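You operate a simulated robot arm through the tools that you are given. There is no shell and no other tool. Be economical: measure what you need, move in short steps, check, and stop when the job is done.

The job below is to be done with a simulated two-armed robot. You get a single attempt, and the scene is never put back.

Task
Hold the blue crate on the top of the green table steady with one hand and put the small carton marked "plasters" from the top of the green table in it with the other.

It is judged by the outcome, as a careful person would: the job done as asked, and still so three seconds after it is handed in. It fails if anything else is knocked over, pushed out of place, dropped, spilled or broken.

Robot
Two 7-joint arms with two-finger parallel grippers on one trunk, on a base that drives. Base frame: it is fixed to the floor where the robot stands at the start and does not move with it; the origin is under the middle of the robot, x ahead of it, y to its left, z up; the surface under the hand at the start is at about z = 800. Lengths are in mm, angles in degrees, forces in N, time in s.
The left shoulder is at the start at [50, 177, 1129], the right one opposite. With the tool pointing down near the work surface each hand reaches from about 220 to 700 mm from the robot's upright axis, wherever it stands, measured 20 degrees to its own side. Payload 3.43 kg a hand.
The TCP of each hand is the grasp point between the finger pads, 34 mm short of the fingertips. In the tool frame z runs along the fingers and y along their closing line. The gripper opens to 128 mm. The fingers are 24 mm wide and 12 mm thick; the gripper's body (48 by 130 mm) begins 96 mm behind the TCP.
Orientation is that of the tool frame in the base frame, as [roll, pitch, yaw] about the fixed x, y, z axes, in that order (R = Rz(yaw) Ry(pitch) Rx(roll)). With the fingers straight down and closing along the base's y, the tool's x points along the base's -x, its y along +y and its z along -z.

Tools
- The arms move only by the tool step_arm. It takes "left_steps", "right_steps" or both (then of equal length, played together; a hand with none holds still); each is a list that holds one entry, the list of rows, each a list of 6 numbers: the shift along the tool's x, y, z in mm, then the turn, a rotation vector about the tool's x, y, z in degrees. In form: [[[tx, ty, tz, rx, ry, rz], ...]]. A call has 1 to 12 rows; each row is the pose to reach, as a shift and turn from the pose commanded when the call began, along the tool's axes at that moment. "left_gripper" and "right_gripper" are, for a hand that has rows, the opening in per cent of the stroke, from 0 (shut) to 100 (fully open), set as the call begins (left out, the last holds). A row lasts 0.2 s, in which the tool goes at most 50 mm and 8.6 degrees; a call with a longer step from one row to the next is refused whole, and so is a gripper value outside its range. A pose out of reach is approached as far as the arm can. The call stops where the force on the tool passes 40 N (or 10 N more than at its start, if that is more) or the arm is blocked; 0.2 s more then pass. The fingers move at their own pace (about 108 mm/s each) and stop on an object; they squeeze with about 37 N. The grip force told is the motor's: it shows also when the fingers shut on nothing. Time passes only in rows, and 0.2 s behind the last, so rows that repeat a pose let the fingers close. The reply holds the time, the measured pose of the TCP, the force on the tool along the base axes, the opening and the grip force, in the units named above and with some noise, with the torque about the TCP (base axes, N m) and any sound that the robot's microphone picked up, and new pictures: "pictures" is both (left out), scene, wrist or none (wrist: the cameras of the hands that moved).
- Cameras (640 x 400 px; columns grow to the right, rows downward): "scene" is now at [159.1, -2.7, 1294.6]; the picture's right is [-0.02, -1.00, 0.00], its down [-0.55, 0.01, -0.84] and it looks along [0.84, -0.01, -0.55] (base axes); focal length 214 px, centre (320, 200). "left" rides on the left gripper at [76, 11, -160] in its tool frame; the picture's right is [-0.15, 0.99, 0.00], its down [-0.88, -0.13, -0.46] and it looks along [-0.45, -0.07, 0.89] (tool axes); focal length 234 px, centre (320, 200). "right" rides on the right gripper at [76, -11, -160] in its tool frame; the picture's right is [0.15, 0.99, 0.00], its down [-0.88, 0.13, -0.46] and it looks along [-0.45, 0.07, 0.89] (tool axes); focal length 234 px, centre (320, 200). There is no depth. A picture from a camera that has moved, and an enlarged one, comes with that camera's place and axes in the base frame and with its lens.
- lift_body(by): slides the trunk up (or, below 0, down) by that many mm; the arms and the scene camera ride with it, the base frame stays. It gives what a move gives, with no picture.
- roll_base(legs): drives the robot by 1 to 6 legs, each [ahead, turn to the left] in mm and degrees, along the robot's own axes; the way and the turn of a leg run together, so that a leg with both is an arc; at most 1500 mm and 180 degrees a leg. The arms and the cameras ride along, it lands a little off, and it stops where it bumps. It gives what a move gives, and a new picture of the scene camera.
- head_to(pan, tilt): turns the head with the scene camera to pan (to the left, within 80 degrees either way) and tilt (down, from -29 to 69), counted from straight ahead of the robot. It gives what a move gives, and a new picture of the scene camera.
- close_up(camera, box): a new picture of the part [left, top, right, bottom] of that camera's present view, enlarged. The clock stands still meanwhile.
- close_job(): hands the job in; it is judged then, once.

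Go step by step. Nothing tells you exact positions but the pictures and the camera data: compare them with the known pose of the tool, close in by small moves and look again before you grip or let go. The budget is 120 turns and 260 pictures, counting those below and the enlarged ones. Unless the task says otherwise, let go and move clear before handing in, and close with one line.

The tools are called after ">>>" by a JSON object that holds its "fn" and its "kwargs". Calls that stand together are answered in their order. step_arm: Moves the arms, as the interface text tells. Its arguments: {"type":"object","properties":{"left_steps":{"type":"array","items":{"type":"array","items":{"type":"array","items":{"type":"number"}}}},"left_gripper":{"type":"number"},"right_steps":{"type":"array","items":{"type":"array","items":{"type":"array","items":{"type":"number"}}}},"right_gripper":{"type":"number"},"pictures":{"type":"string","enum":["both","scene","wrist","none"]}},"required":[]} The other tools are called the same way: lift_body (by) slides the trunk up or down; roll_base (legs) drives the base; head_to (pan, tilt) turns the head that bears the scene camera; close_up (camera, box) takes an enlarged picture of a part of a camera's view; close_job () hands the job in.

At the start:

```text
time: 0.0
left_position: [465.1, 203.8, 1204.7]
left_ee_rot: [-179.9, 0.0, -180.0]
left_ft_force: [-0.2, -0.1, -0.4]
left_wrist_torque: [-0.01, -0.02, 0.01]
left_width: 127.8
left_grasp_force: 0.1
right_position: [354.5, -113.8, 1117.1]
right_ee_rot: [179.9, 0.0, -179.9]
right_ft_force: [-1.3, -0.2, 0.6]
right_wrist_torque: [0.0, -0.02, 0.01]
right_width: 127.8
right_grasp_force: 0.0
trunk travel left (down, up): [-300.0, 101.0]
robot x, y, heading: [-1.0, -2.2, -0.1]
head pan, tilt: [-1.0, 33.2]
```

scene: 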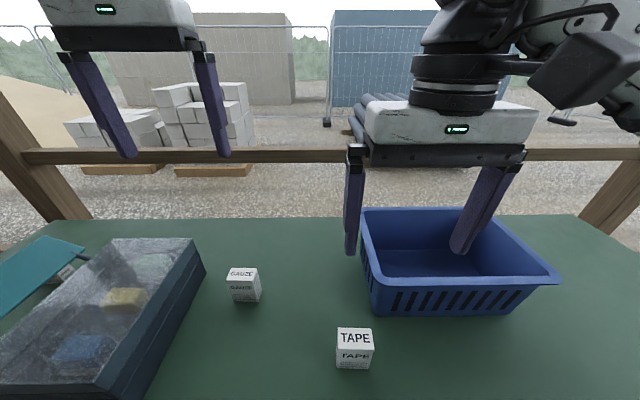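
right: 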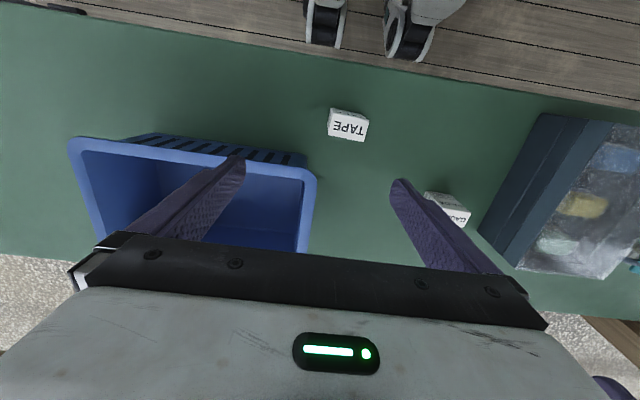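
left: 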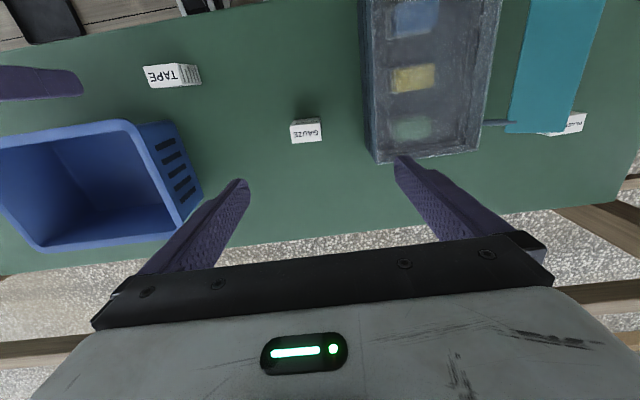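

I see the blue crate on the right, GAUZE and TAPE cartons, and a third carton half hidden behind a teal panel on the far left, which is probably the plasters. I'll look closer there.

>>> {"fn": "head_to", "kwargs": {"pan": 40, "tilt": 40}}

>>> {"fn": "close_up", "kwargs": {"camera": "left", "box": [440, 40, 640, 165]}}

```text
time: 1.1
left_position: [465.7, 204.5, 1205.5]
left_ee_rot: [180.0, 0.0, 180.0]
left_ft_force: [0.6, 0.2, 0.2]
left_wrist_torque: [0.01, 0.05, 0.03]
left_width: 127.7
left_grasp_force: 0.1
right_position: [355.0, -114.4, 1118.5]
right_ee_rot: [180.0, 0.0, 180.0]
right_ft_force: [0.4, 0.6, 0.8]
right_wrist_torque: [-0.02, -0.01, 0.0]
right_width: 128.2
right_grasp_force: 0.1
trunk travel left (down, up): [-300.0, 101.0]
robot x, y, heading: [2.3, 2.7, 0.1]
head pan, tilt: [40.0, 40.0]
camera scene: at [135.3, 53.5, 1284.4], right [0.64, -0.77, 0.0], down [-0.49, -0.41, -0.77], along [0.59, 0.49, -0.64], focal length 214 px, centre (320, 200)
```

scene: 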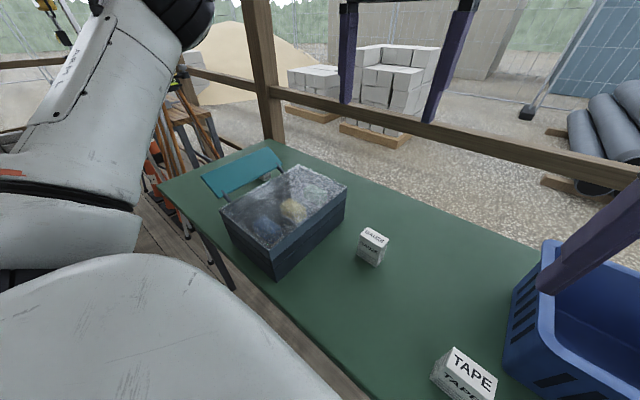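

```text
3.20 times, centred on (540, 102) of left
camera zoom: at [389.9, 215.6, 1365.4], right [0.15, 0.99, 0.0], down [0.88, -0.13, 0.46], along [0.45, -0.07, -0.89], focal length 749 px, centre (-384, 512)
```

zoom: 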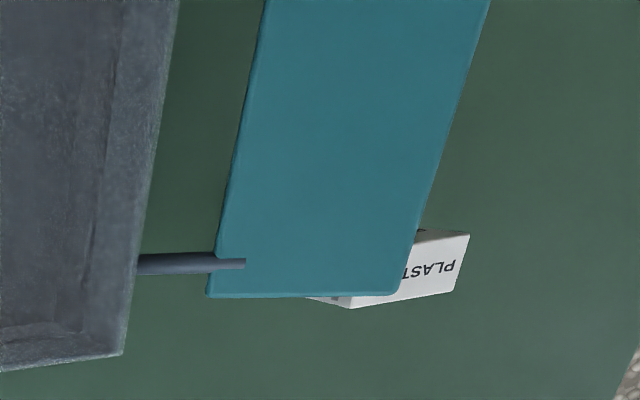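

The plasters carton is at about (550, 745), partly beneath a teal panel and beyond my reach from here. I'll look left along the way I need to drive.

>>> {"fn": "head_to", "kwargs": {"pan": 80, "tilt": 35}}

>>> {"fn": "close_up", "kwargs": {"camera": "left", "box": [340, 0, 640, 188]}}

```text
time: 2.1
left_position: [465.1, 204.0, 1206.4]
left_ee_rot: [180.0, -0.1, -180.0]
left_ft_force: [-0.4, 0.8, 0.8]
left_wrist_torque: [-0.04, -0.01, 0.0]
left_width: 128.0
left_grasp_force: 0.2
right_position: [355.1, -112.9, 1118.9]
right_ee_rot: [180.0, 0.0, -180.0]
right_ft_force: [0.2, 0.4, -0.5]
right_wrist_torque: [0.0, 0.0, 0.01]
right_width: 128.2
right_grasp_force: 0.0
trunk travel left (down, up): [-300.0, 101.0]
robot x, y, heading: [2.2, -2.1, -0.1]
head pan, tilt: [80.0, 35.0]
camera scene: at [85.5, 85.6, 1291.9], right [0.98, -0.17, 0.0], down [-0.1, -0.56, -0.82], along [0.14, 0.81, -0.57], focal length 214 px, centre (320, 200)
```

scene: 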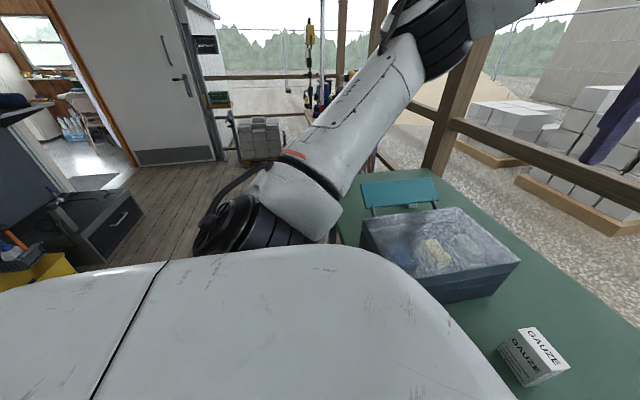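

```text
2.13 times, centred on (490, 94) of left
camera zoom: at [389.9, 215.5, 1365.4], right [0.15, 0.99, 0.0], down [0.88, -0.13, 0.46], along [0.45, -0.07, -0.89], focal length 498 px, centre (-42, 426)
```

zoom: 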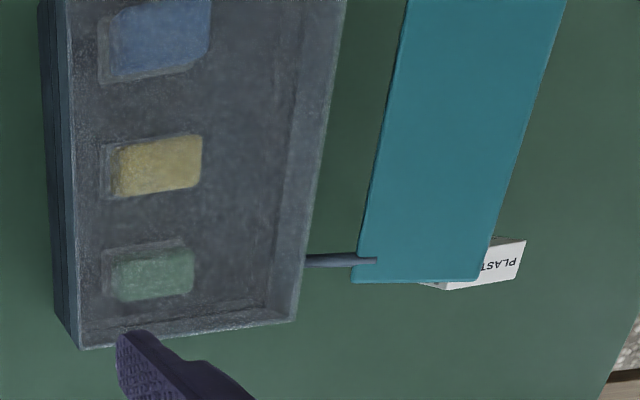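

The floor to my left is clear. I'll back off slightly, turn left, drive about 560 mm along the table, and turn back to face the plasters.

>>> {"fn": "roll_base", "kwargs": {"legs": [[-80, 0], [0, 90], [560, 0], [0, -90]]}}

>>> {"fn": "head_to", "kwargs": {"pan": 15, "tilt": 40}}

```text
time: 13.5
left_position: [405.4, 760.1, 1205.1]
left_ee_rot: [180.0, 0.1, -179.6]
left_ft_force: [-0.1, -0.1, 0.6]
left_wrist_torque: [-0.01, -0.03, -0.03]
left_width: 128.0
left_grasp_force: 0.2
right_position: [297.2, 444.0, 1118.3]
right_ee_rot: [-180.0, 0.0, -179.7]
right_ft_force: [0.3, -0.2, -0.9]
right_wrist_torque: [0.01, 0.01, -0.01]
right_width: 127.9
right_grasp_force: 0.1
trunk travel left (down, up): [-300.0, 101.0]
robot x, y, heading: [-59.8, 555.7, 0.7]
head pan, tilt: [80.0, 35.0]
camera scene: at [25.6, 641.7, 1291.9], right [0.99, -0.17, 0.0], down [-0.1, -0.57, -0.82], along [0.14, 0.81, -0.57], focal length 214 px, centre (320, 200)
```

scene: 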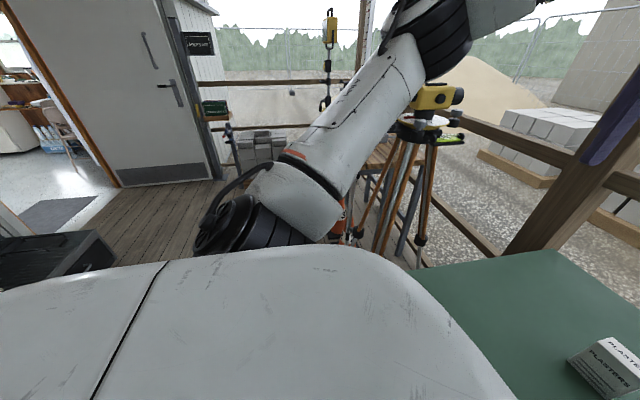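

```text
time: 14.8
left_position: [405.9, 761.5, 1205.7]
left_ee_rot: [-179.9, 0.0, -179.7]
left_ft_force: [-0.2, 0.5, -0.6]
left_wrist_torque: [0.0, -0.01, 0.01]
left_width: 128.1
left_grasp_force: 0.2
right_position: [296.1, 443.6, 1118.5]
right_ee_rot: [179.9, 0.0, -179.6]
right_ft_force: [-0.7, 0.6, 0.7]
right_wrist_torque: [-0.01, 0.01, 0.01]
right_width: 128.2
right_grasp_force: 0.1
trunk travel left (down, up): [-300.0, 101.0]
robot x, y, heading: [-58.8, 556.5, 0.4]
head pan, tilt: [15.0, 40.0]
camera scene: at [92.7, 577.5, 1284.4], right [0.26, -0.96, 0.0], down [-0.62, -0.17, -0.77], along [0.74, 0.2, -0.64], focal length 214 px, centre (320, 200)
```

scene: 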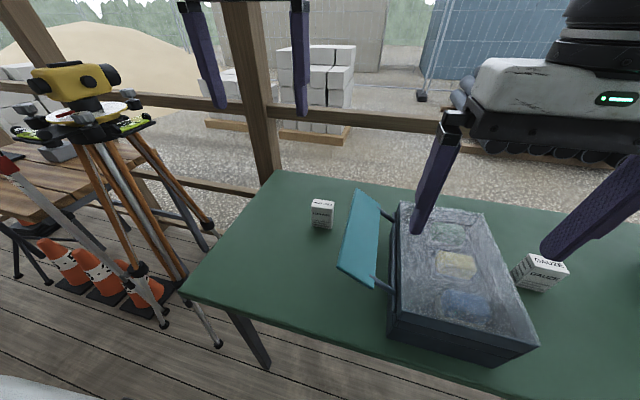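

The plasters carton now shows clear, to the left of the teal flap. I'll take wrist views to locate it.

>>> {"fn": "close_up", "kwargs": {"camera": "left", "box": [0, 0, 640, 400]}}

>>> {"fn": "close_up", "kwargs": {"camera": "scene", "box": [260, 160, 420, 300]}}

```text
1.00 times, centred on (320, 200) of left (not enlarged: the box is as wide or as high as the picture)
camera zoom: at [329.5, 773.1, 1365.4], right [0.14, 0.99, 0.0], down [0.88, -0.13, 0.46], along [0.45, -0.06, -0.89], focal length 234 px, centre (320, 200)
```

zoom: 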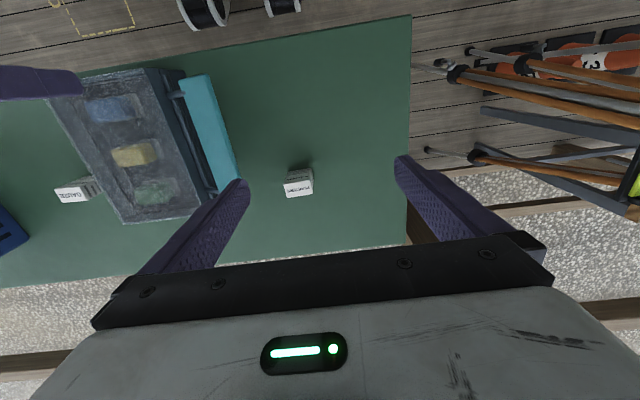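

```text
2.86 times, centred on (340, 230) of scene
camera zoom: at [92.7, 577.5, 1284.4], right [0.26, -0.96, 0.0], down [-0.62, -0.17, -0.77], along [0.74, 0.2, -0.64], focal length 613 px, centre (263, 114)
```

zoom: 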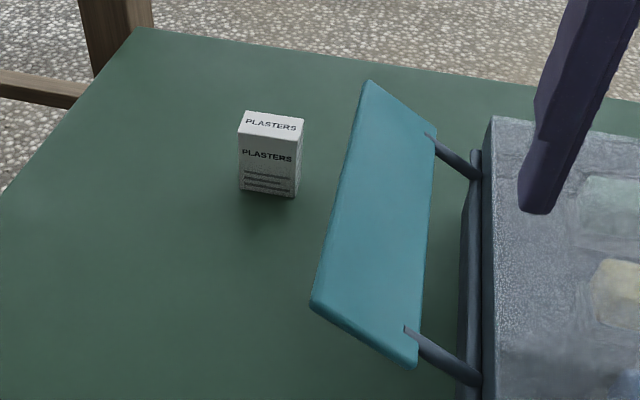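

Combining both views, the carton is about 60 wide (y), 38 deep and 78 high, centred near (544, 695). I'll move the left hand above it with partly opened fingers and check clearance to the flap.

>>> {"fn": "step_arm", "kwargs": {"left_steps": [[[-30, -14, 20, 0, 0, 0], [-60, -28, 50, 0, 0, 0], [-90, -42, 85, 0, 0, 0], [-115, -55, 125, 0, 0, 0], [-138, -66, 165, 0, 0, 0], [-138, -66, 165, 0, 0, 0]]], "left_gripper": 75}}

```text
time: 16.2
left_position: [544.3, 696.1, 1039.2]
left_ee_rot: [-180.0, 0.1, -179.6]
left_ft_force: [-0.3, -0.5, 0.1]
left_wrist_torque: [0.03, 0.02, 0.02]
left_width: 96.0
left_grasp_force: 0.0
right_position: [296.1, 443.4, 1119.8]
right_ee_rot: [180.0, 0.0, -179.8]
right_ft_force: [0.1, -0.2, 0.3]
right_wrist_torque: [0.0, -0.01, 0.0]
right_width: 128.1
right_grasp_force: 0.1
trunk travel left (down, up): [-300.0, 101.0]
robot x, y, heading: [-58.9, 554.9, 0.6]
head pan, tilt: [15.0, 40.0]
camera scene: at [92.5, 577.6, 1284.4], right [0.26, -0.96, 0.0], down [-0.62, -0.17, -0.77], along [0.74, 0.2, -0.64], focal length 214 px, centre (320, 200)
camera left: at [467.1, 707.4, 1199.8], right [0.14, 0.99, 0.0], down [0.88, -0.13, 0.46], along [0.45, -0.06, -0.89], focal length 234 px, centre (320, 200)
```

scene: 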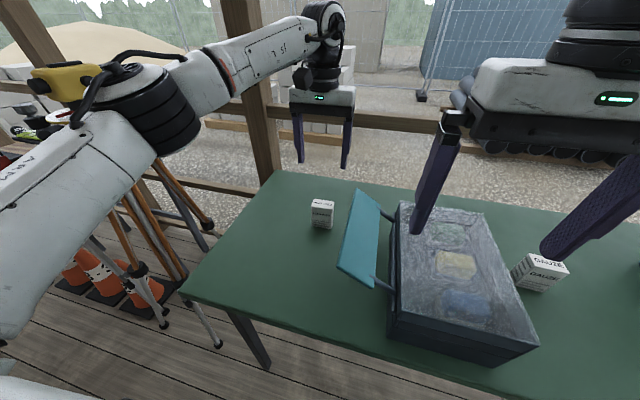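
left: 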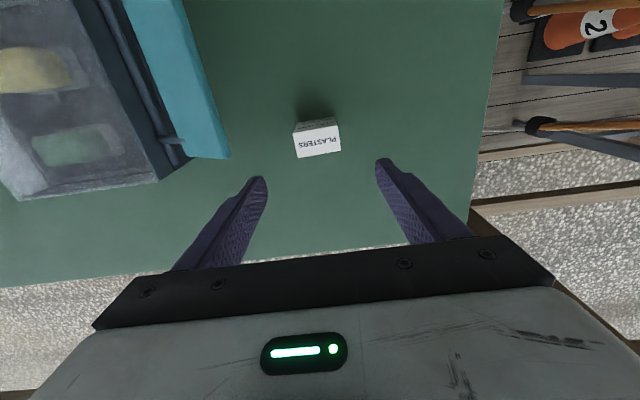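

The carton top sits about under the hand at (540, 695), and the flap's edge at about y = 600 leaves around 30 mm clear. I'll descend to just above the carton and look.

>>> {"fn": "step_arm", "kwargs": {"left_steps": [[[1, 0, 40, 0, 0, 0], [2, 0, 80, 0, 0, 0], [4, 0, 118, 0, 0, 0], [4, 0, 118, 0, 0, 0]]]}}

>>> {"fn": "close_up", "kwargs": {"camera": "scene", "box": [260, 100, 420, 300]}}

```text
time: 17.2
left_position: [538.6, 696.8, 921.7]
left_ee_rot: [-179.9, 0.0, -179.7]
left_ft_force: [0.1, -0.1, 0.2]
left_wrist_torque: [0.0, 0.03, -0.02]
left_width: 96.0
left_grasp_force: 0.1
right_position: [296.1, 444.6, 1118.4]
right_ee_rot: [180.0, 0.0, -179.7]
right_ft_force: [-0.3, 0.0, 0.1]
right_wrist_torque: [0.0, 0.0, -0.01]
right_width: 127.9
right_grasp_force: 0.0
trunk travel left (down, up): [-300.0, 101.0]
robot x, y, heading: [-64.3, 555.5, 0.4]
head pan, tilt: [15.0, 40.0]
camera scene: at [92.6, 577.3, 1284.4], right [0.26, -0.96, 0.0], down [-0.62, -0.17, -0.77], along [0.74, 0.2, -0.64], focal length 214 px, centre (320, 200)
camera left: at [463.8, 707.9, 1081.9], right [0.14, 0.99, 0.0], down [0.88, -0.13, 0.46], along [0.45, -0.06, -0.89], focal length 234 px, centre (320, 200)
```

scene: 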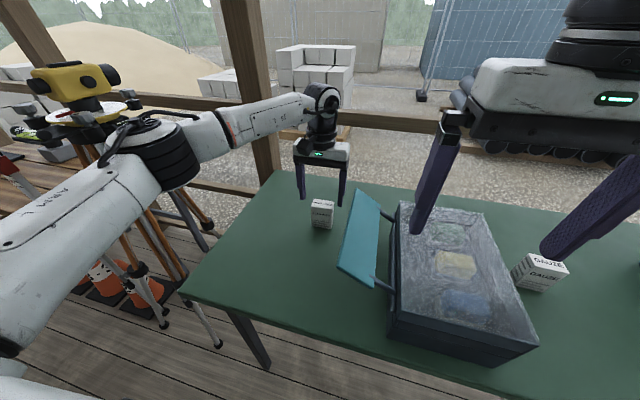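
left: 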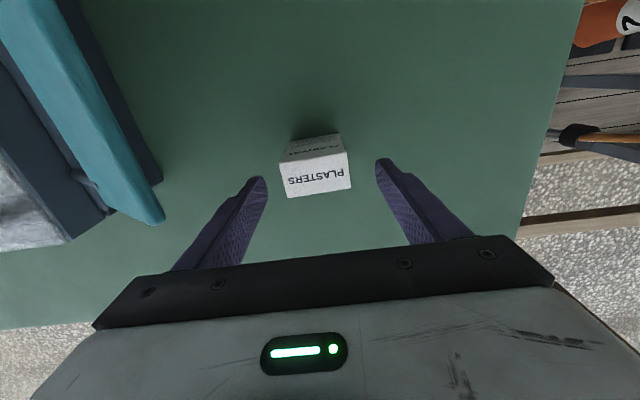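

```text
2.00 times, centred on (340, 200) of scene
camera zoom: at [92.6, 577.3, 1284.4], right [0.26, -0.96, 0.0], down [-0.62, -0.17, -0.77], along [0.74, 0.2, -0.64], focal length 429 px, centre (280, 200)
```

zoom: 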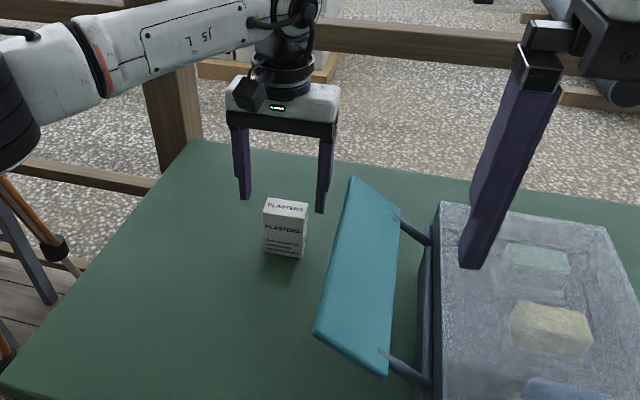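

The carton is centred between the fingers. I'll lower to grasp height and check before closing.

>>> {"fn": "step_arm", "kwargs": {"left_steps": [[[-2, -3, 25, 0, 0, 0], [-2, -3, 50, 0, 0, 0], [-2, -3, 70, 0, 0, 0], [-2, -3, 70, 0, 0, 0]]]}}

```text
time: 18.2
left_position: [541.5, 694.7, 851.4]
left_ee_rot: [-180.0, 0.0, -179.7]
left_ft_force: [0.6, 0.4, -0.3]
left_wrist_torque: [0.0, 0.01, 0.03]
left_width: 96.2
left_grasp_force: 0.2
right_position: [296.6, 443.7, 1118.6]
right_ee_rot: [-180.0, 0.1, -179.7]
right_ft_force: [-0.3, -0.5, 0.7]
right_wrist_torque: [-0.03, 0.02, -0.02]
right_width: 128.0
right_grasp_force: 0.0
trunk travel left (down, up): [-300.0, 101.0]
robot x, y, heading: [-59.1, 556.6, 0.5]
head pan, tilt: [15.0, 40.0]
camera scene: at [92.7, 577.4, 1284.4], right [0.26, -0.96, 0.0], down [-0.62, -0.17, -0.77], along [0.74, 0.2, -0.64], focal length 214 px, centre (320, 200)
camera left: at [466.5, 704.9, 1013.2], right [0.14, 0.99, 0.0], down [0.88, -0.13, 0.46], along [0.45, -0.06, -0.89], focal length 234 px, centre (320, 200)
```

scene: 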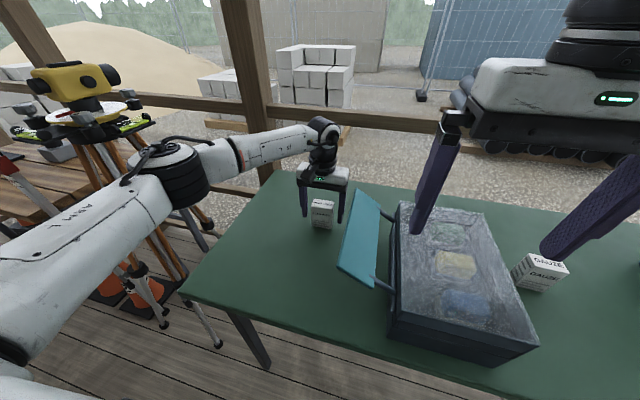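
left: 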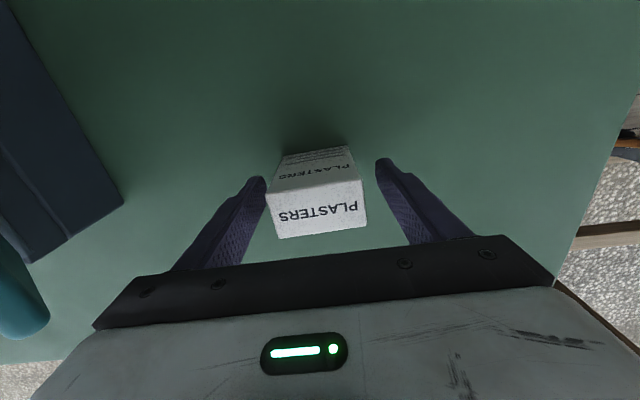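

The fingers stand on either side of the carton. I'll close.

>>> {"fn": "step_arm", "kwargs": {"left_steps": [[[0, 0, 0, 0, 0, 0], [0, 0, 0, 0, 0, 0], [0, 0, 0, 0, 0, 0], [0, 0, 0, 0, 0, 0]]], "left_gripper": 0, "pictures": "wrist"}}

```text
time: 19.2
left_position: [542.5, 693.4, 853.5]
left_ee_rot: [180.0, 0.0, -179.8]
left_ft_force: [-0.9, -1.2, -0.2]
left_wrist_torque: [0.01, 0.05, -0.01]
left_width: 61.2
left_grasp_force: 36.7
right_position: [295.4, 443.9, 1116.9]
right_ee_rot: [180.0, 0.0, -179.7]
right_ft_force: [0.3, 0.0, 0.3]
right_wrist_torque: [-0.02, 0.02, 0.03]
right_width: 128.2
right_grasp_force: 0.0
trunk travel left (down, up): [-300.0, 101.0]
robot x, y, heading: [-63.3, 553.3, 0.6]
head pan, tilt: [15.0, 40.0]
camera left: at [466.6, 704.9, 1013.5], right [0.14, 0.99, 0.0], down [0.88, -0.13, 0.46], along [0.45, -0.06, -0.89], focal length 234 px, centre (320, 200)
```

left: 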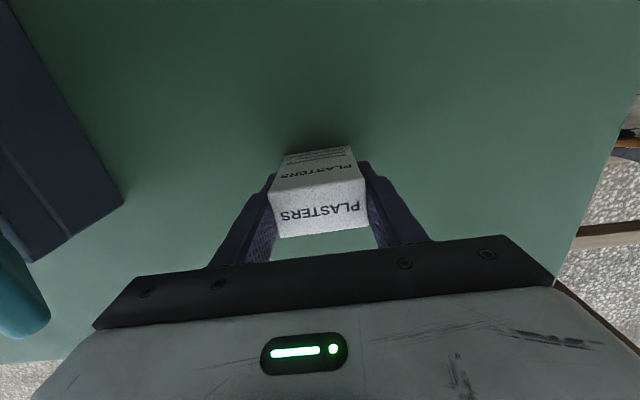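

The carton is held (61 mm). I'll lift it high and draw it back a little, then look right along the return path.

>>> {"fn": "step_arm", "kwargs": {"left_steps": [[[0, 0, -40, 0, 0, 0], [0, 0, -85, 0, 0, 0], [0, 0, -130, 0, 0, 0], [0, 0, -175, 0, 0, 0], [10, 0, -220, 0, 0, 0], [30, 0, -260, 0, 0, 0], [60, 0, -295, 0, 0, 0], [100, 0, -305, 0, 0, 0], [100, 0, -305, 0, 0, 0]]], "pictures": "wrist"}}

>>> {"fn": "head_to", "kwargs": {"pan": -75, "tilt": 35}}

```text
time: 21.2
left_position: [441.5, 694.6, 1156.7]
left_ee_rot: [-179.9, 0.1, -179.8]
left_ft_force: [0.4, 0.9, -1.2]
left_wrist_torque: [0.0, 0.03, 0.02]
left_width: 61.2
left_grasp_force: 37.3
right_position: [296.1, 443.5, 1118.4]
right_ee_rot: [180.0, -0.1, -179.7]
right_ft_force: [0.0, 0.0, -0.4]
right_wrist_torque: [0.02, -0.03, 0.01]
right_width: 128.3
right_grasp_force: 0.0
trunk travel left (down, up): [-300.0, 101.0]
robot x, y, heading: [-59.0, 557.7, 0.4]
head pan, tilt: [15.0, 40.0]
camera left: at [364.9, 705.1, 1316.8], right [0.14, 0.99, 0.0], down [0.88, -0.13, 0.46], along [0.45, -0.06, -0.89], focal length 234 px, centre (320, 200)
```

left: 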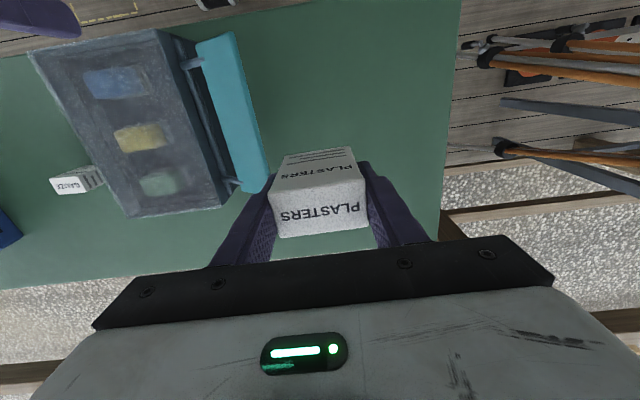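

```text
time: 22.9
left_position: [441.3, 693.3, 1156.7]
left_ee_rot: [-180.0, 0.0, -179.7]
left_ft_force: [0.3, 0.0, -0.7]
left_wrist_torque: [-0.02, 0.02, 0.01]
left_width: 61.1
left_grasp_force: 37.0
right_position: [295.6, 443.6, 1117.3]
right_ee_rot: [-180.0, 0.1, -179.8]
right_ft_force: [0.7, 0.2, -0.1]
right_wrist_torque: [-0.02, -0.02, 0.02]
right_width: 128.2
right_grasp_force: 0.1
trunk travel left (down, up): [-300.0, 101.0]
robot x, y, heading: [-57.8, 551.6, 0.2]
head pan, tilt: [-75.0, 35.0]
camera scene: at [34.0, 470.1, 1291.9], right [-0.96, -0.26, 0.0], down [-0.15, 0.55, -0.82], along [0.22, -0.79, -0.57], focal length 214 px, centre (320, 200)
```

scene: 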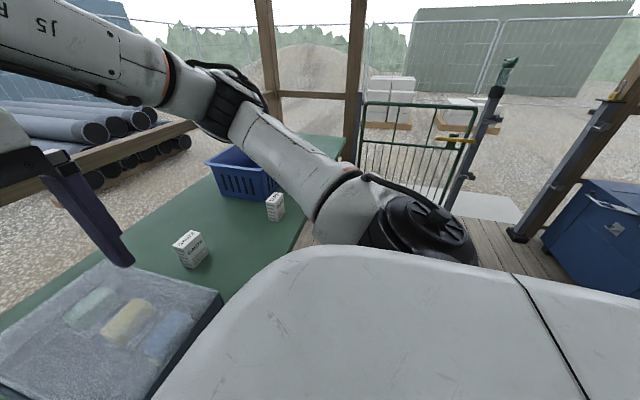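

The path to the right is clear. I'll drive back along the table to stand in front of the crate.

>>> {"fn": "roll_base", "kwargs": {"legs": [[0, -90], [860, 0], [0, 90]]}}

>>> {"fn": "head_to", "kwargs": {"pan": 0, "tilt": 45}}

>>> {"fn": "close_up", "kwargs": {"camera": "right", "box": [0, 0, 640, 400]}}

```text
time: 35.1
left_position: [433.4, -176.1, 1156.7]
left_ee_rot: [-179.9, 0.1, 178.3]
left_ft_force: [0.7, -0.9, -1.2]
left_wrist_torque: [0.01, 0.02, -0.04]
left_width: 61.1
left_grasp_force: 36.9
right_position: [279.9, -420.5, 1118.1]
right_ee_rot: [180.0, -0.1, 178.2]
right_ft_force: [0.2, -0.2, 0.9]
right_wrist_torque: [-0.04, 0.0, 0.02]
right_width: 127.9
right_grasp_force: 0.2
trunk travel left (down, up): [-300.0, 101.0]
robot x, y, heading: [-70.1, -298.8, -1.8]
head pan, tilt: [-75.0, 35.0]
camera scene: at [18.2, -385.6, 1291.9], right [-0.97, -0.23, 0.0], down [-0.13, 0.56, -0.82], along [0.19, -0.8, -0.57], focal length 214 px, centre (320, 200)
```

scene: 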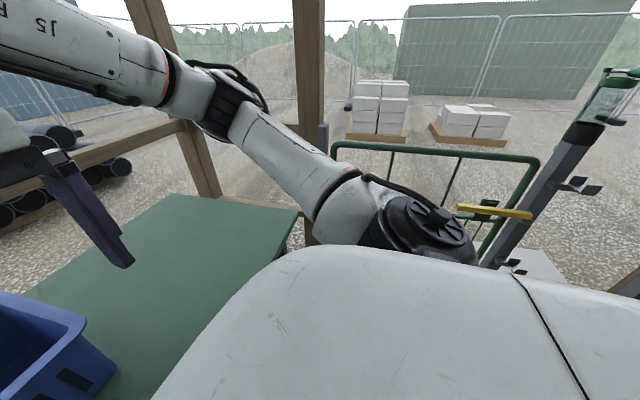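

```text
time: 36.5
left_position: [432.6, -176.9, 1157.2]
left_ee_rot: [180.0, 0.0, 178.4]
left_ft_force: [-1.4, 0.5, -1.1]
left_wrist_torque: [0.01, 0.01, 0.02]
left_width: 60.9
left_grasp_force: 37.0
right_position: [279.7, -422.4, 1117.7]
right_ee_rot: [179.9, 0.0, 178.1]
right_ft_force: [0.6, -0.2, -0.6]
right_wrist_torque: [0.01, 0.0, 0.0]
right_width: 128.0
right_grasp_force: 0.0
trunk travel left (down, up): [-300.0, 101.0]
robot x, y, heading: [-69.1, -296.8, -1.8]
head pan, tilt: [0.0, 45.0]
camera scene: at [79.3, -302.6, 1277.1], right [-0.03, -1.0, 0.0], down [-0.71, 0.02, -0.71], along [0.71, -0.02, -0.71], focal length 214 px, centre (320, 200)
```

scene: 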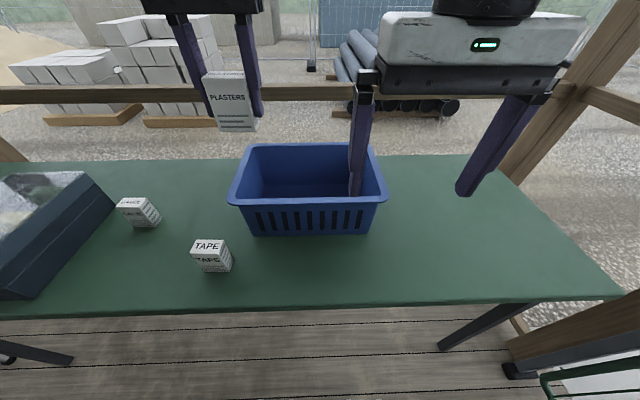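

```text
1.00 times, centred on (320, 200) of right (not enlarged: the box is as wide or as high as the picture)
camera zoom: at [201.8, -428.9, 1277.2], right [-0.12, 0.99, 0.0], down [0.88, 0.1, 0.46], along [0.45, 0.05, -0.89], focal length 234 px, centre (320, 200)
```

zoom: 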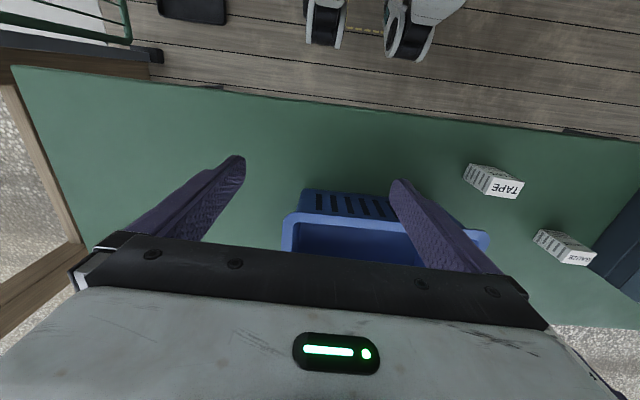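

I'm now in front of the crate, which spans roughly x 405–655 and y -115 to -460, with the rim near z 940. I'll move the right hand over the crate's right wall, staying high, and zoom in to measure.

>>> {"fn": "step_arm", "kwargs": {"right_steps": [[[-40, -10, 0, 0, 0, 0.0], [-85, -20, 0, 0, 0, 0], [-130, -30, 0, 0, 0, 0], [-175, -35, 0, 0, 0, 0], [-215, -40, 0, 0, 0, 0], [-245, -40, 0, 0, 0, 0], [-245, -40, 0, 0, 0, 0]]]}}

>>> {"fn": "close_up", "kwargs": {"camera": "scene", "box": [200, 110, 420, 250]}}

```text
time: 38.1
left_position: [432.6, -177.1, 1156.6]
left_ee_rot: [180.0, 0.1, 178.0]
left_ft_force: [0.0, 0.2, 0.6]
left_wrist_torque: [0.01, -0.01, -0.01]
left_width: 61.0
left_grasp_force: 36.7
right_position: [522.0, -470.4, 1119.3]
right_ee_rot: [180.0, 0.1, 178.3]
right_ft_force: [0.0, 0.6, 0.1]
right_wrist_torque: [0.01, 0.02, 0.02]
right_width: 128.3
right_grasp_force: 0.0
trunk travel left (down, up): [-300.0, 101.0]
robot x, y, heading: [-75.5, -297.8, -1.7]
head pan, tilt: [0.0, 45.0]
camera scene: at [79.2, -302.9, 1277.1], right [-0.03, -1.0, 0.0], down [-0.71, 0.02, -0.71], along [0.71, -0.02, -0.71], focal length 214 px, centre (320, 200)
camera right: at [444.9, -477.5, 1278.1], right [-0.12, 0.99, 0.0], down [0.88, 0.1, 0.46], along [0.45, 0.05, -0.89], focal length 234 px, centre (320, 200)
```

scene: 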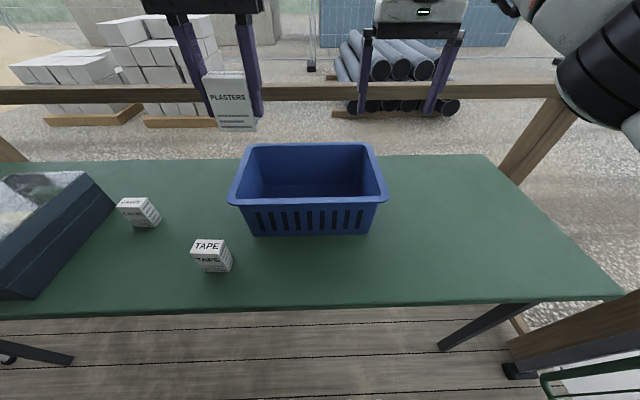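
right: 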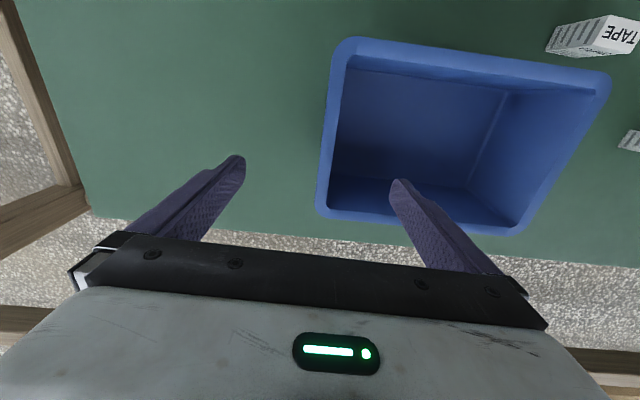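

```text
2.86 times, centred on (310, 180) of scene
camera zoom: at [79.2, -302.9, 1277.1], right [-0.03, -1.0, 0.0], down [-0.71, 0.02, -0.71], along [0.71, -0.02, -0.71], focal length 613 px, centre (349, 257)
```

zoom: 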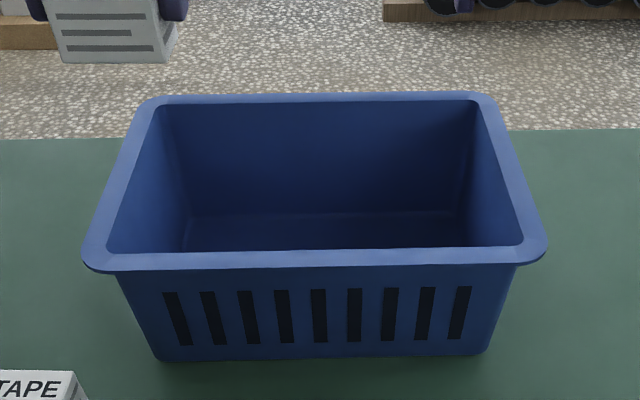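

The rim works out at x 403–633, y -113 to -462, z ≈ 953, with its right edge about 20 mm wide and parallel to the hand. I'll bring the right hand over that edge and come down partway to check.

>>> {"fn": "step_arm", "kwargs": {"right_steps": [[[0, 18, 30, 0, 0, 0], [0, 18, 65, 0, 0, 0], [0, 18, 100, 0, 0, 0], [0, 18, 115, 0, 0, 0], [0, 18, 115, 0, 0, 0]]], "right_gripper": 60}}

>>> {"fn": "close_up", "kwargs": {"camera": "scene", "box": [300, 80, 460, 220]}}

```text
time: 39.3
left_position: [433.9, -176.7, 1156.8]
left_ee_rot: [180.0, 0.0, 178.4]
left_ft_force: [-0.8, 0.0, -1.0]
left_wrist_torque: [0.0, -0.02, 0.02]
left_width: 61.2
left_grasp_force: 36.9
right_position: [522.4, -449.9, 1003.6]
right_ee_rot: [-180.0, 0.0, 178.2]
right_ft_force: [0.1, 0.3, 0.3]
right_wrist_torque: [0.02, -0.02, 0.0]
right_width: 76.7
right_grasp_force: 0.1
trunk travel left (down, up): [-300.0, 101.0]
robot x, y, heading: [-69.7, -293.7, -1.8]
head pan, tilt: [0.0, 45.0]
camera scene: at [79.2, -302.5, 1277.1], right [-0.03, -1.0, 0.0], down [-0.71, 0.02, -0.71], along [0.71, -0.02, -0.71], focal length 214 px, centre (320, 200)
camera right: at [445.9, -457.8, 1163.2], right [-0.12, 0.99, 0.0], down [0.88, 0.1, 0.46], along [0.45, 0.05, -0.89], focal length 234 px, centre (320, 200)
```

scene: 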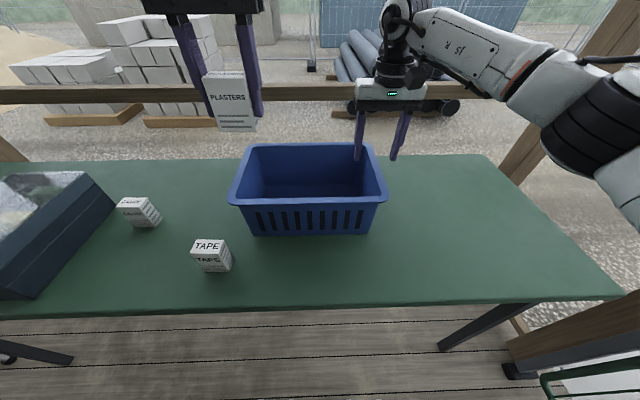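
right: 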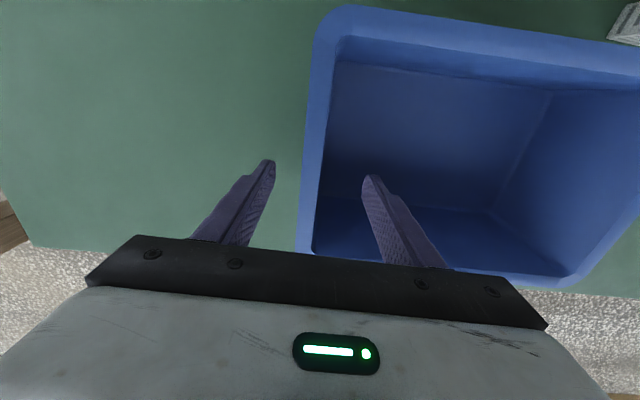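

```text
2.86 times, centred on (380, 150) of scene
camera zoom: at [79.2, -302.5, 1277.1], right [-0.03, -1.0, 0.0], down [-0.71, 0.02, -0.71], along [0.71, -0.02, -0.71], focal length 613 px, centre (149, 343)
```

zoom: 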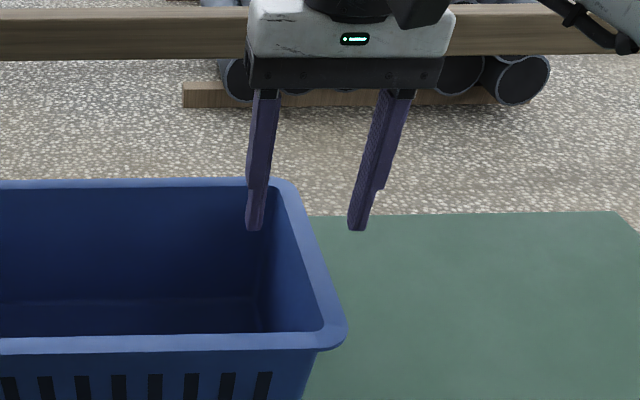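

The fingers straddle the right rim, with the rim centre near y = -455. I'll shift slightly, lower, and check before closing.

>>> {"fn": "step_arm", "kwargs": {"right_steps": [[[0, -4, 15, 0, 0, 0], [0, -4, 35, 0, 0, 0], [0, -4, 58, 0, 0, 0], [0, -4, 58, 0, 0, 0]]], "right_gripper": 50}}

>>> {"fn": "close_up", "kwargs": {"camera": "scene", "box": [300, 80, 460, 220]}}

```text
time: 40.3
left_position: [432.3, -176.2, 1156.3]
left_ee_rot: [180.0, 0.0, 178.3]
left_ft_force: [-0.1, 0.1, -0.2]
left_wrist_torque: [-0.03, 0.0, 0.0]
left_width: 61.0
left_grasp_force: 36.9
right_position: [522.1, -452.9, 945.8]
right_ee_rot: [-180.0, -0.1, 178.2]
right_ft_force: [0.2, -0.3, 0.1]
right_wrist_torque: [-0.02, 0.02, -0.02]
right_width: 64.3
right_grasp_force: 0.2
trunk travel left (down, up): [-300.0, 101.0]
robot x, y, heading: [-71.4, -297.0, -1.8]
head pan, tilt: [0.0, 45.0]
camera scene: at [79.2, -302.5, 1277.1], right [-0.03, -1.0, 0.0], down [-0.71, 0.02, -0.71], along [0.71, -0.02, -0.71], focal length 214 px, centre (320, 200)
camera right: at [446.3, -460.8, 1104.9], right [-0.12, 0.99, 0.0], down [0.88, 0.1, 0.46], along [0.45, 0.05, -0.89], focal length 234 px, centre (320, 200)
```

scene: 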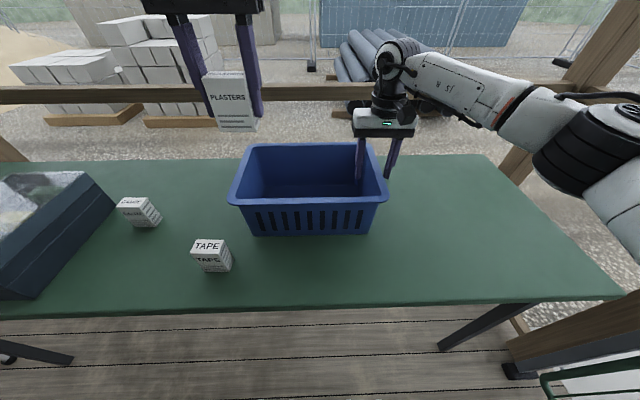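
right: 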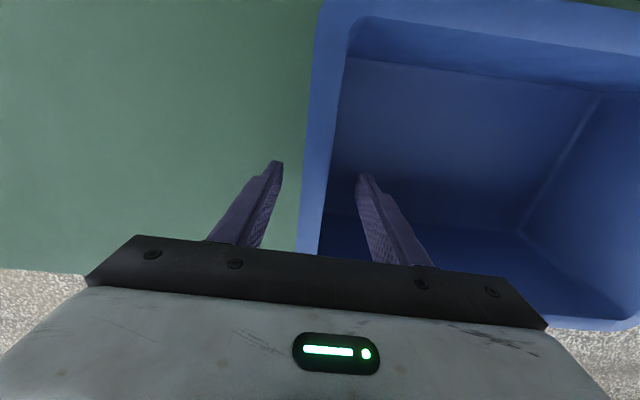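

```text
2.86 times, centred on (380, 150) of scene
camera zoom: at [79.2, -302.5, 1277.1], right [-0.03, -1.0, 0.0], down [-0.71, 0.02, -0.71], along [0.71, -0.02, -0.71], focal length 613 px, centre (149, 343)
```

zoom: 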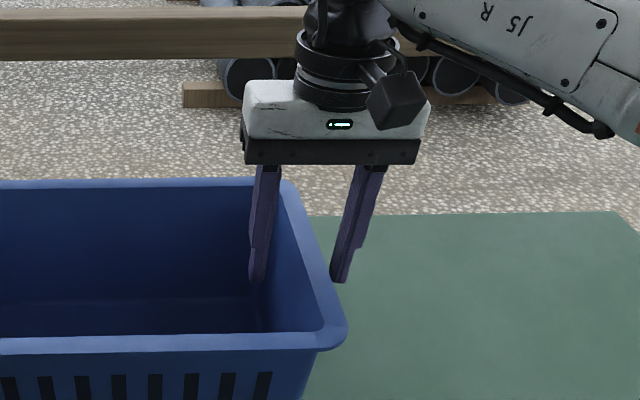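

The rim centre is about 3 mm to the outside of the hand's centre. I'll correct that, narrow the fingers first and check.

>>> {"fn": "step_arm", "kwargs": {"right_steps": [[[0, -3, 0, 0, 0, 0], [0, -3, 0, 0, 0, 0], [0, -3, 0, 0, 0, 0]]], "right_gripper": 27, "pictures": "wrist"}}

```text
time: 41.1
left_position: [432.4, -176.0, 1157.1]
left_ee_rot: [-180.0, 0.0, 178.2]
left_ft_force: [-0.3, -0.1, -0.5]
left_wrist_torque: [0.03, 0.03, -0.01]
left_width: 61.2
left_grasp_force: 37.2
right_position: [522.3, -455.6, 945.3]
right_ee_rot: [179.9, -0.1, 178.1]
right_ft_force: [-0.1, -1.2, -0.2]
right_wrist_torque: [0.04, 0.0, -0.01]
right_width: 34.7
right_grasp_force: 0.0
trunk travel left (down, up): [-300.0, 101.0]
robot x, y, heading: [-71.7, -297.1, -1.7]
head pan, tilt: [0.0, 45.0]
camera right: at [446.2, -464.3, 1104.8], right [-0.12, 0.99, 0.0], down [0.88, 0.1, 0.46], along [0.45, 0.05, -0.89], focal length 234 px, centre (320, 200)
```

right: 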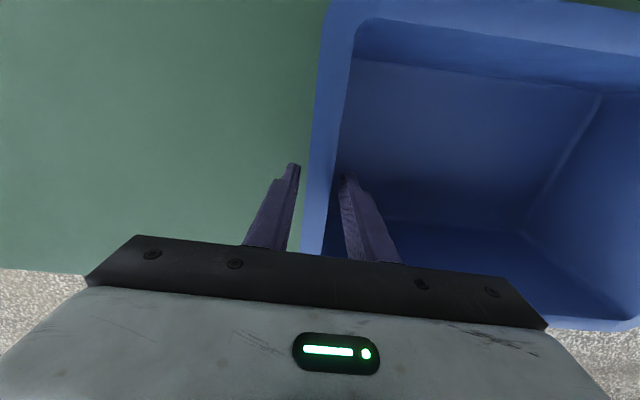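

The rim is centred between the fingers, so I'll close on it.

>>> {"fn": "step_arm", "kwargs": {"right_steps": [[[0, 0, 0, 0, 0, 0], [0, 0, 0, 0, 0, 0], [0, 0, 0, 0, 0, 0]]], "right_gripper": 0}}

```text
time: 41.9
left_position: [432.6, -176.7, 1156.6]
left_ee_rot: [180.0, 0.1, 178.3]
left_ft_force: [0.3, 0.7, -0.5]
left_wrist_torque: [0.01, 0.0, 0.01]
left_width: 61.2
left_grasp_force: 37.3
right_position: [523.1, -455.7, 946.5]
right_ee_rot: [179.9, 0.1, 178.3]
right_ft_force: [-3.2, -1.5, 1.8]
right_wrist_torque: [1.5, 0.07, 1.02]
right_width: 20.1
right_grasp_force: 36.8
trunk travel left (down, up): [-300.0, 101.0]
robot x, y, heading: [-71.7, -298.1, -1.7]
head pan, tilt: [0.0, 45.0]
camera scene: at [78.8, -302.8, 1277.2], right [-0.03, -1.0, 0.0], down [-0.71, 0.02, -0.71], along [0.71, -0.02, -0.71], focal length 214 px, centre (320, 200)
camera right: at [445.6, -464.2, 1105.3], right [-0.12, 0.99, 0.0], down [0.88, 0.1, 0.46], along [0.45, 0.06, -0.89], focal length 234 px, centre (320, 200)
```

scene: 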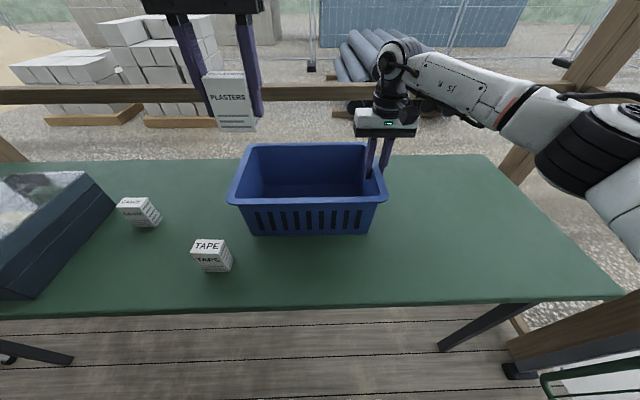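
right: 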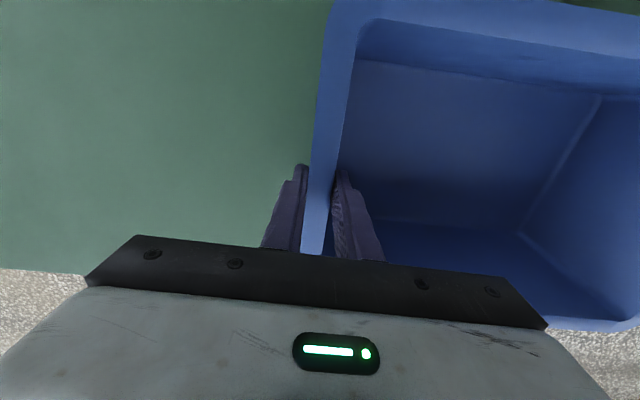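

The right hand holds the crate's rim firmly (20 mm wide). Next I'll bring the carton over the crate's middle-left with the left hand.

>>> {"fn": "step_arm", "kwargs": {"left_steps": [[[-30, -24, 0, 0, 0, 0], [-60, -48, 0, 0, 0, 0], [-87, -70, 10, 0, 0, 0], [-87, -70, 50, 0, 0, 0], [-87, -70, 90, 0, 0, 0], [-87, -70, 120, 0, 0, 0], [-87, -70, 120, 0, 0, 0]]]}}

```text
time: 43.5
left_position: [538.4, -259.4, 1048.1]
left_ee_rot: [179.8, -0.1, 178.3]
left_ft_force: [-0.1, -0.8, -0.8]
left_wrist_torque: [0.03, -0.02, -0.01]
left_width: 60.9
left_grasp_force: 36.8
left hand out of reach, approached as far as the arm can: row 3, 4, 5, 6, 7
right_position: [522.8, -456.8, 946.7]
right_ee_rot: [179.9, 0.1, 178.2]
right_ft_force: [-0.6, 0.1, 0.2]
right_wrist_torque: [1.26, -0.75, 0.15]
right_width: 20.1
right_grasp_force: 37.3
trunk travel left (down, up): [-300.0, 101.0]
robot x, y, heading: [-71.9, -295.3, -1.9]
head pan, tilt: [0.0, 45.0]
camera scene: at [79.0, -302.8, 1277.1], right [-0.03, -1.0, 0.0], down [-0.71, 0.02, -0.71], along [0.71, -0.02, -0.71], focal length 214 px, centre (320, 200)
camera left: at [464.7, -246.0, 1207.9], right [0.18, 0.98, 0.0], down [0.88, -0.16, 0.45], along [0.45, -0.08, -0.89], focal length 234 px, centre (320, 200)
```

scene: 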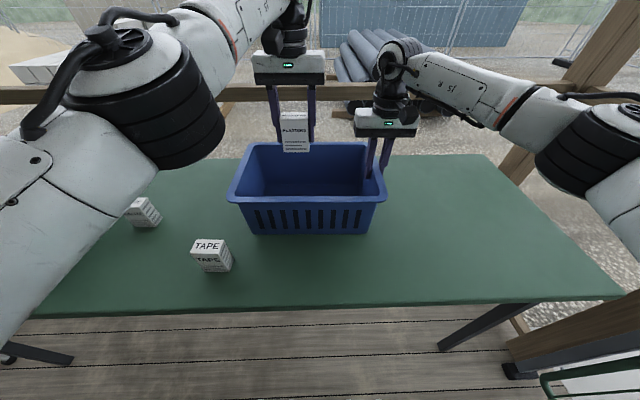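
left: 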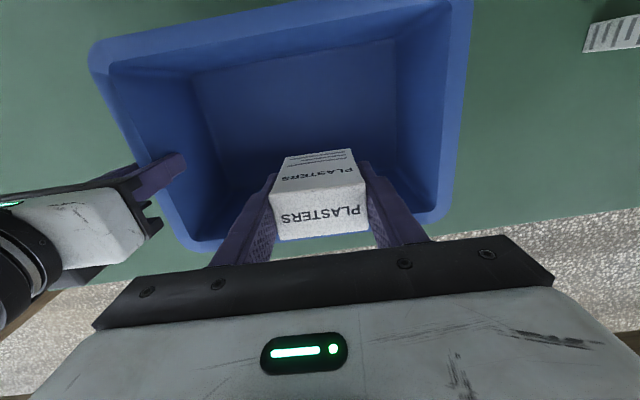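

The left hand was limited in reaching that far inwards and forwards, so I'll aim a bit further left (y ≈ -220) in the crate.

>>> {"fn": "step_arm", "kwargs": {"left_steps": [[[0, 15, 0, 0, 0, 0], [5, 30, 0, 0, 0, 0], [5, 30, 0, 0, 0, 0], [5, 30, 0, 0, 0, 0]]]}}

```text
time: 44.5
left_position: [548.8, -231.3, 1050.7]
left_ee_rot: [180.0, -0.1, 178.4]
left_ft_force: [0.4, -0.5, -0.8]
left_wrist_torque: [0.04, 0.01, 0.0]
left_width: 61.1
left_grasp_force: 37.1
left hand out of reach, approached as far as the arm can: row 1, 2, 3, 4
right_position: [523.2, -456.8, 945.9]
right_ee_rot: [179.8, 0.0, 178.2]
right_ft_force: [-0.3, 0.4, 1.0]
right_wrist_torque: [1.35, -0.71, 0.25]
right_width: 19.9
right_grasp_force: 37.1
trunk travel left (down, up): [-300.0, 101.0]
robot x, y, heading: [-73.6, -298.2, -1.6]
head pan, tilt: [0.0, 45.0]
camera scene: at [79.0, -302.7, 1277.1], right [-0.03, -1.0, 0.0], down [-0.71, 0.02, -0.71], along [0.71, -0.02, -0.71], focal length 214 px, centre (320, 200)
camera left: at [473.2, -218.0, 1211.0], right [0.18, 0.98, 0.0], down [0.88, -0.16, 0.45], along [0.45, -0.08, -0.89], focal length 234 px, centre (320, 200)
```

scene: 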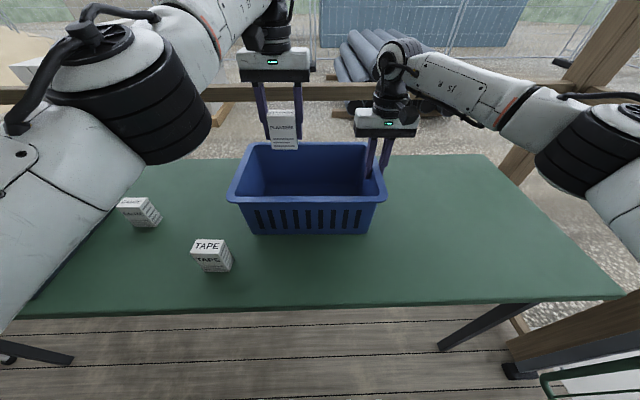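
left: 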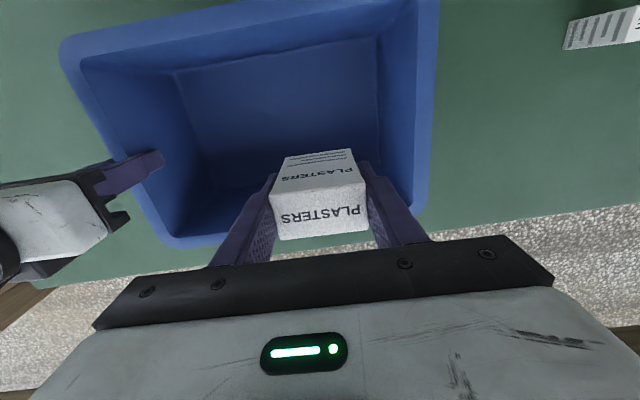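

The hand sits about 35 mm further forward than commanded, which suggests a joint limit. I'll back out toward the left and nearer, to see where it tracks again.

>>> {"fn": "step_arm", "kwargs": {"left_steps": [[[15, 20, -20, 0, 0, 0], [30, 40, -40, 0, 0, 0], [45, 60, -60, 0, 0, 0], [45, 60, -60, 0, 0, 0], [45, 60, -60, 0, 0, 0]]], "pictures": "none"}}

```text
time: 45.7
left_position: [533.3, -168.6, 1115.4]
left_ee_rot: [-179.9, -1.9, 178.0]
left_ft_force: [-0.4, 0.7, -0.3]
left_wrist_torque: [0.02, -0.02, -0.01]
left_width: 61.2
left_grasp_force: 36.2
left hand out of reach, approached as far as the arm can: row 1, 2, 3
right_position: [523.7, -457.1, 947.2]
right_ee_rot: [179.9, 0.0, 178.1]
right_ft_force: [-0.7, 1.0, 0.5]
right_wrist_torque: [1.44, -0.21, 0.23]
right_width: 20.0
right_grasp_force: 37.2
trunk travel left (down, up): [-300.0, 101.0]
robot x, y, heading: [-70.5, -293.0, -2.0]
head pan, tilt: [0.0, 45.0]
```

It seems to be still recovering. I'll hold briefly and check where it settles.

>>> {"fn": "step_arm", "kwargs": {"left_steps": [[[0, 0, 0, 0, 0, 0], [0, 0, 0, 0, 0, 0], [0, 0, 0, 0, 0, 0], [0, 0, 0, 0, 0, 0]]], "pictures": "scene"}}

```text
time: 46.7
left_position: [534.9, -168.4, 1113.8]
left_ee_rot: [179.9, -1.9, 178.0]
left_ft_force: [-0.5, 0.1, -1.0]
left_wrist_torque: [0.0, 0.01, -0.02]
left_width: 61.0
left_grasp_force: 37.3
right_position: [524.8, -455.1, 945.3]
right_ee_rot: [179.8, 0.0, 178.2]
right_ft_force: [-1.0, -1.0, 1.5]
right_wrist_torque: [1.26, 0.09, 0.25]
right_width: 20.1
right_grasp_force: 37.3
trunk travel left (down, up): [-300.0, 101.0]
robot x, y, heading: [-75.3, -295.6, -1.7]
head pan, tilt: [0.0, 45.0]
camera scene: at [79.1, -302.8, 1277.1], right [-0.03, -1.0, 0.0], down [-0.71, 0.02, -0.71], along [0.71, -0.02, -0.71], focal length 214 px, centre (320, 200)
```

scene: 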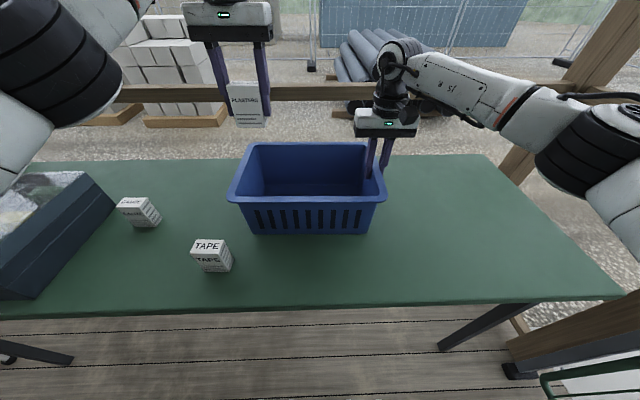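

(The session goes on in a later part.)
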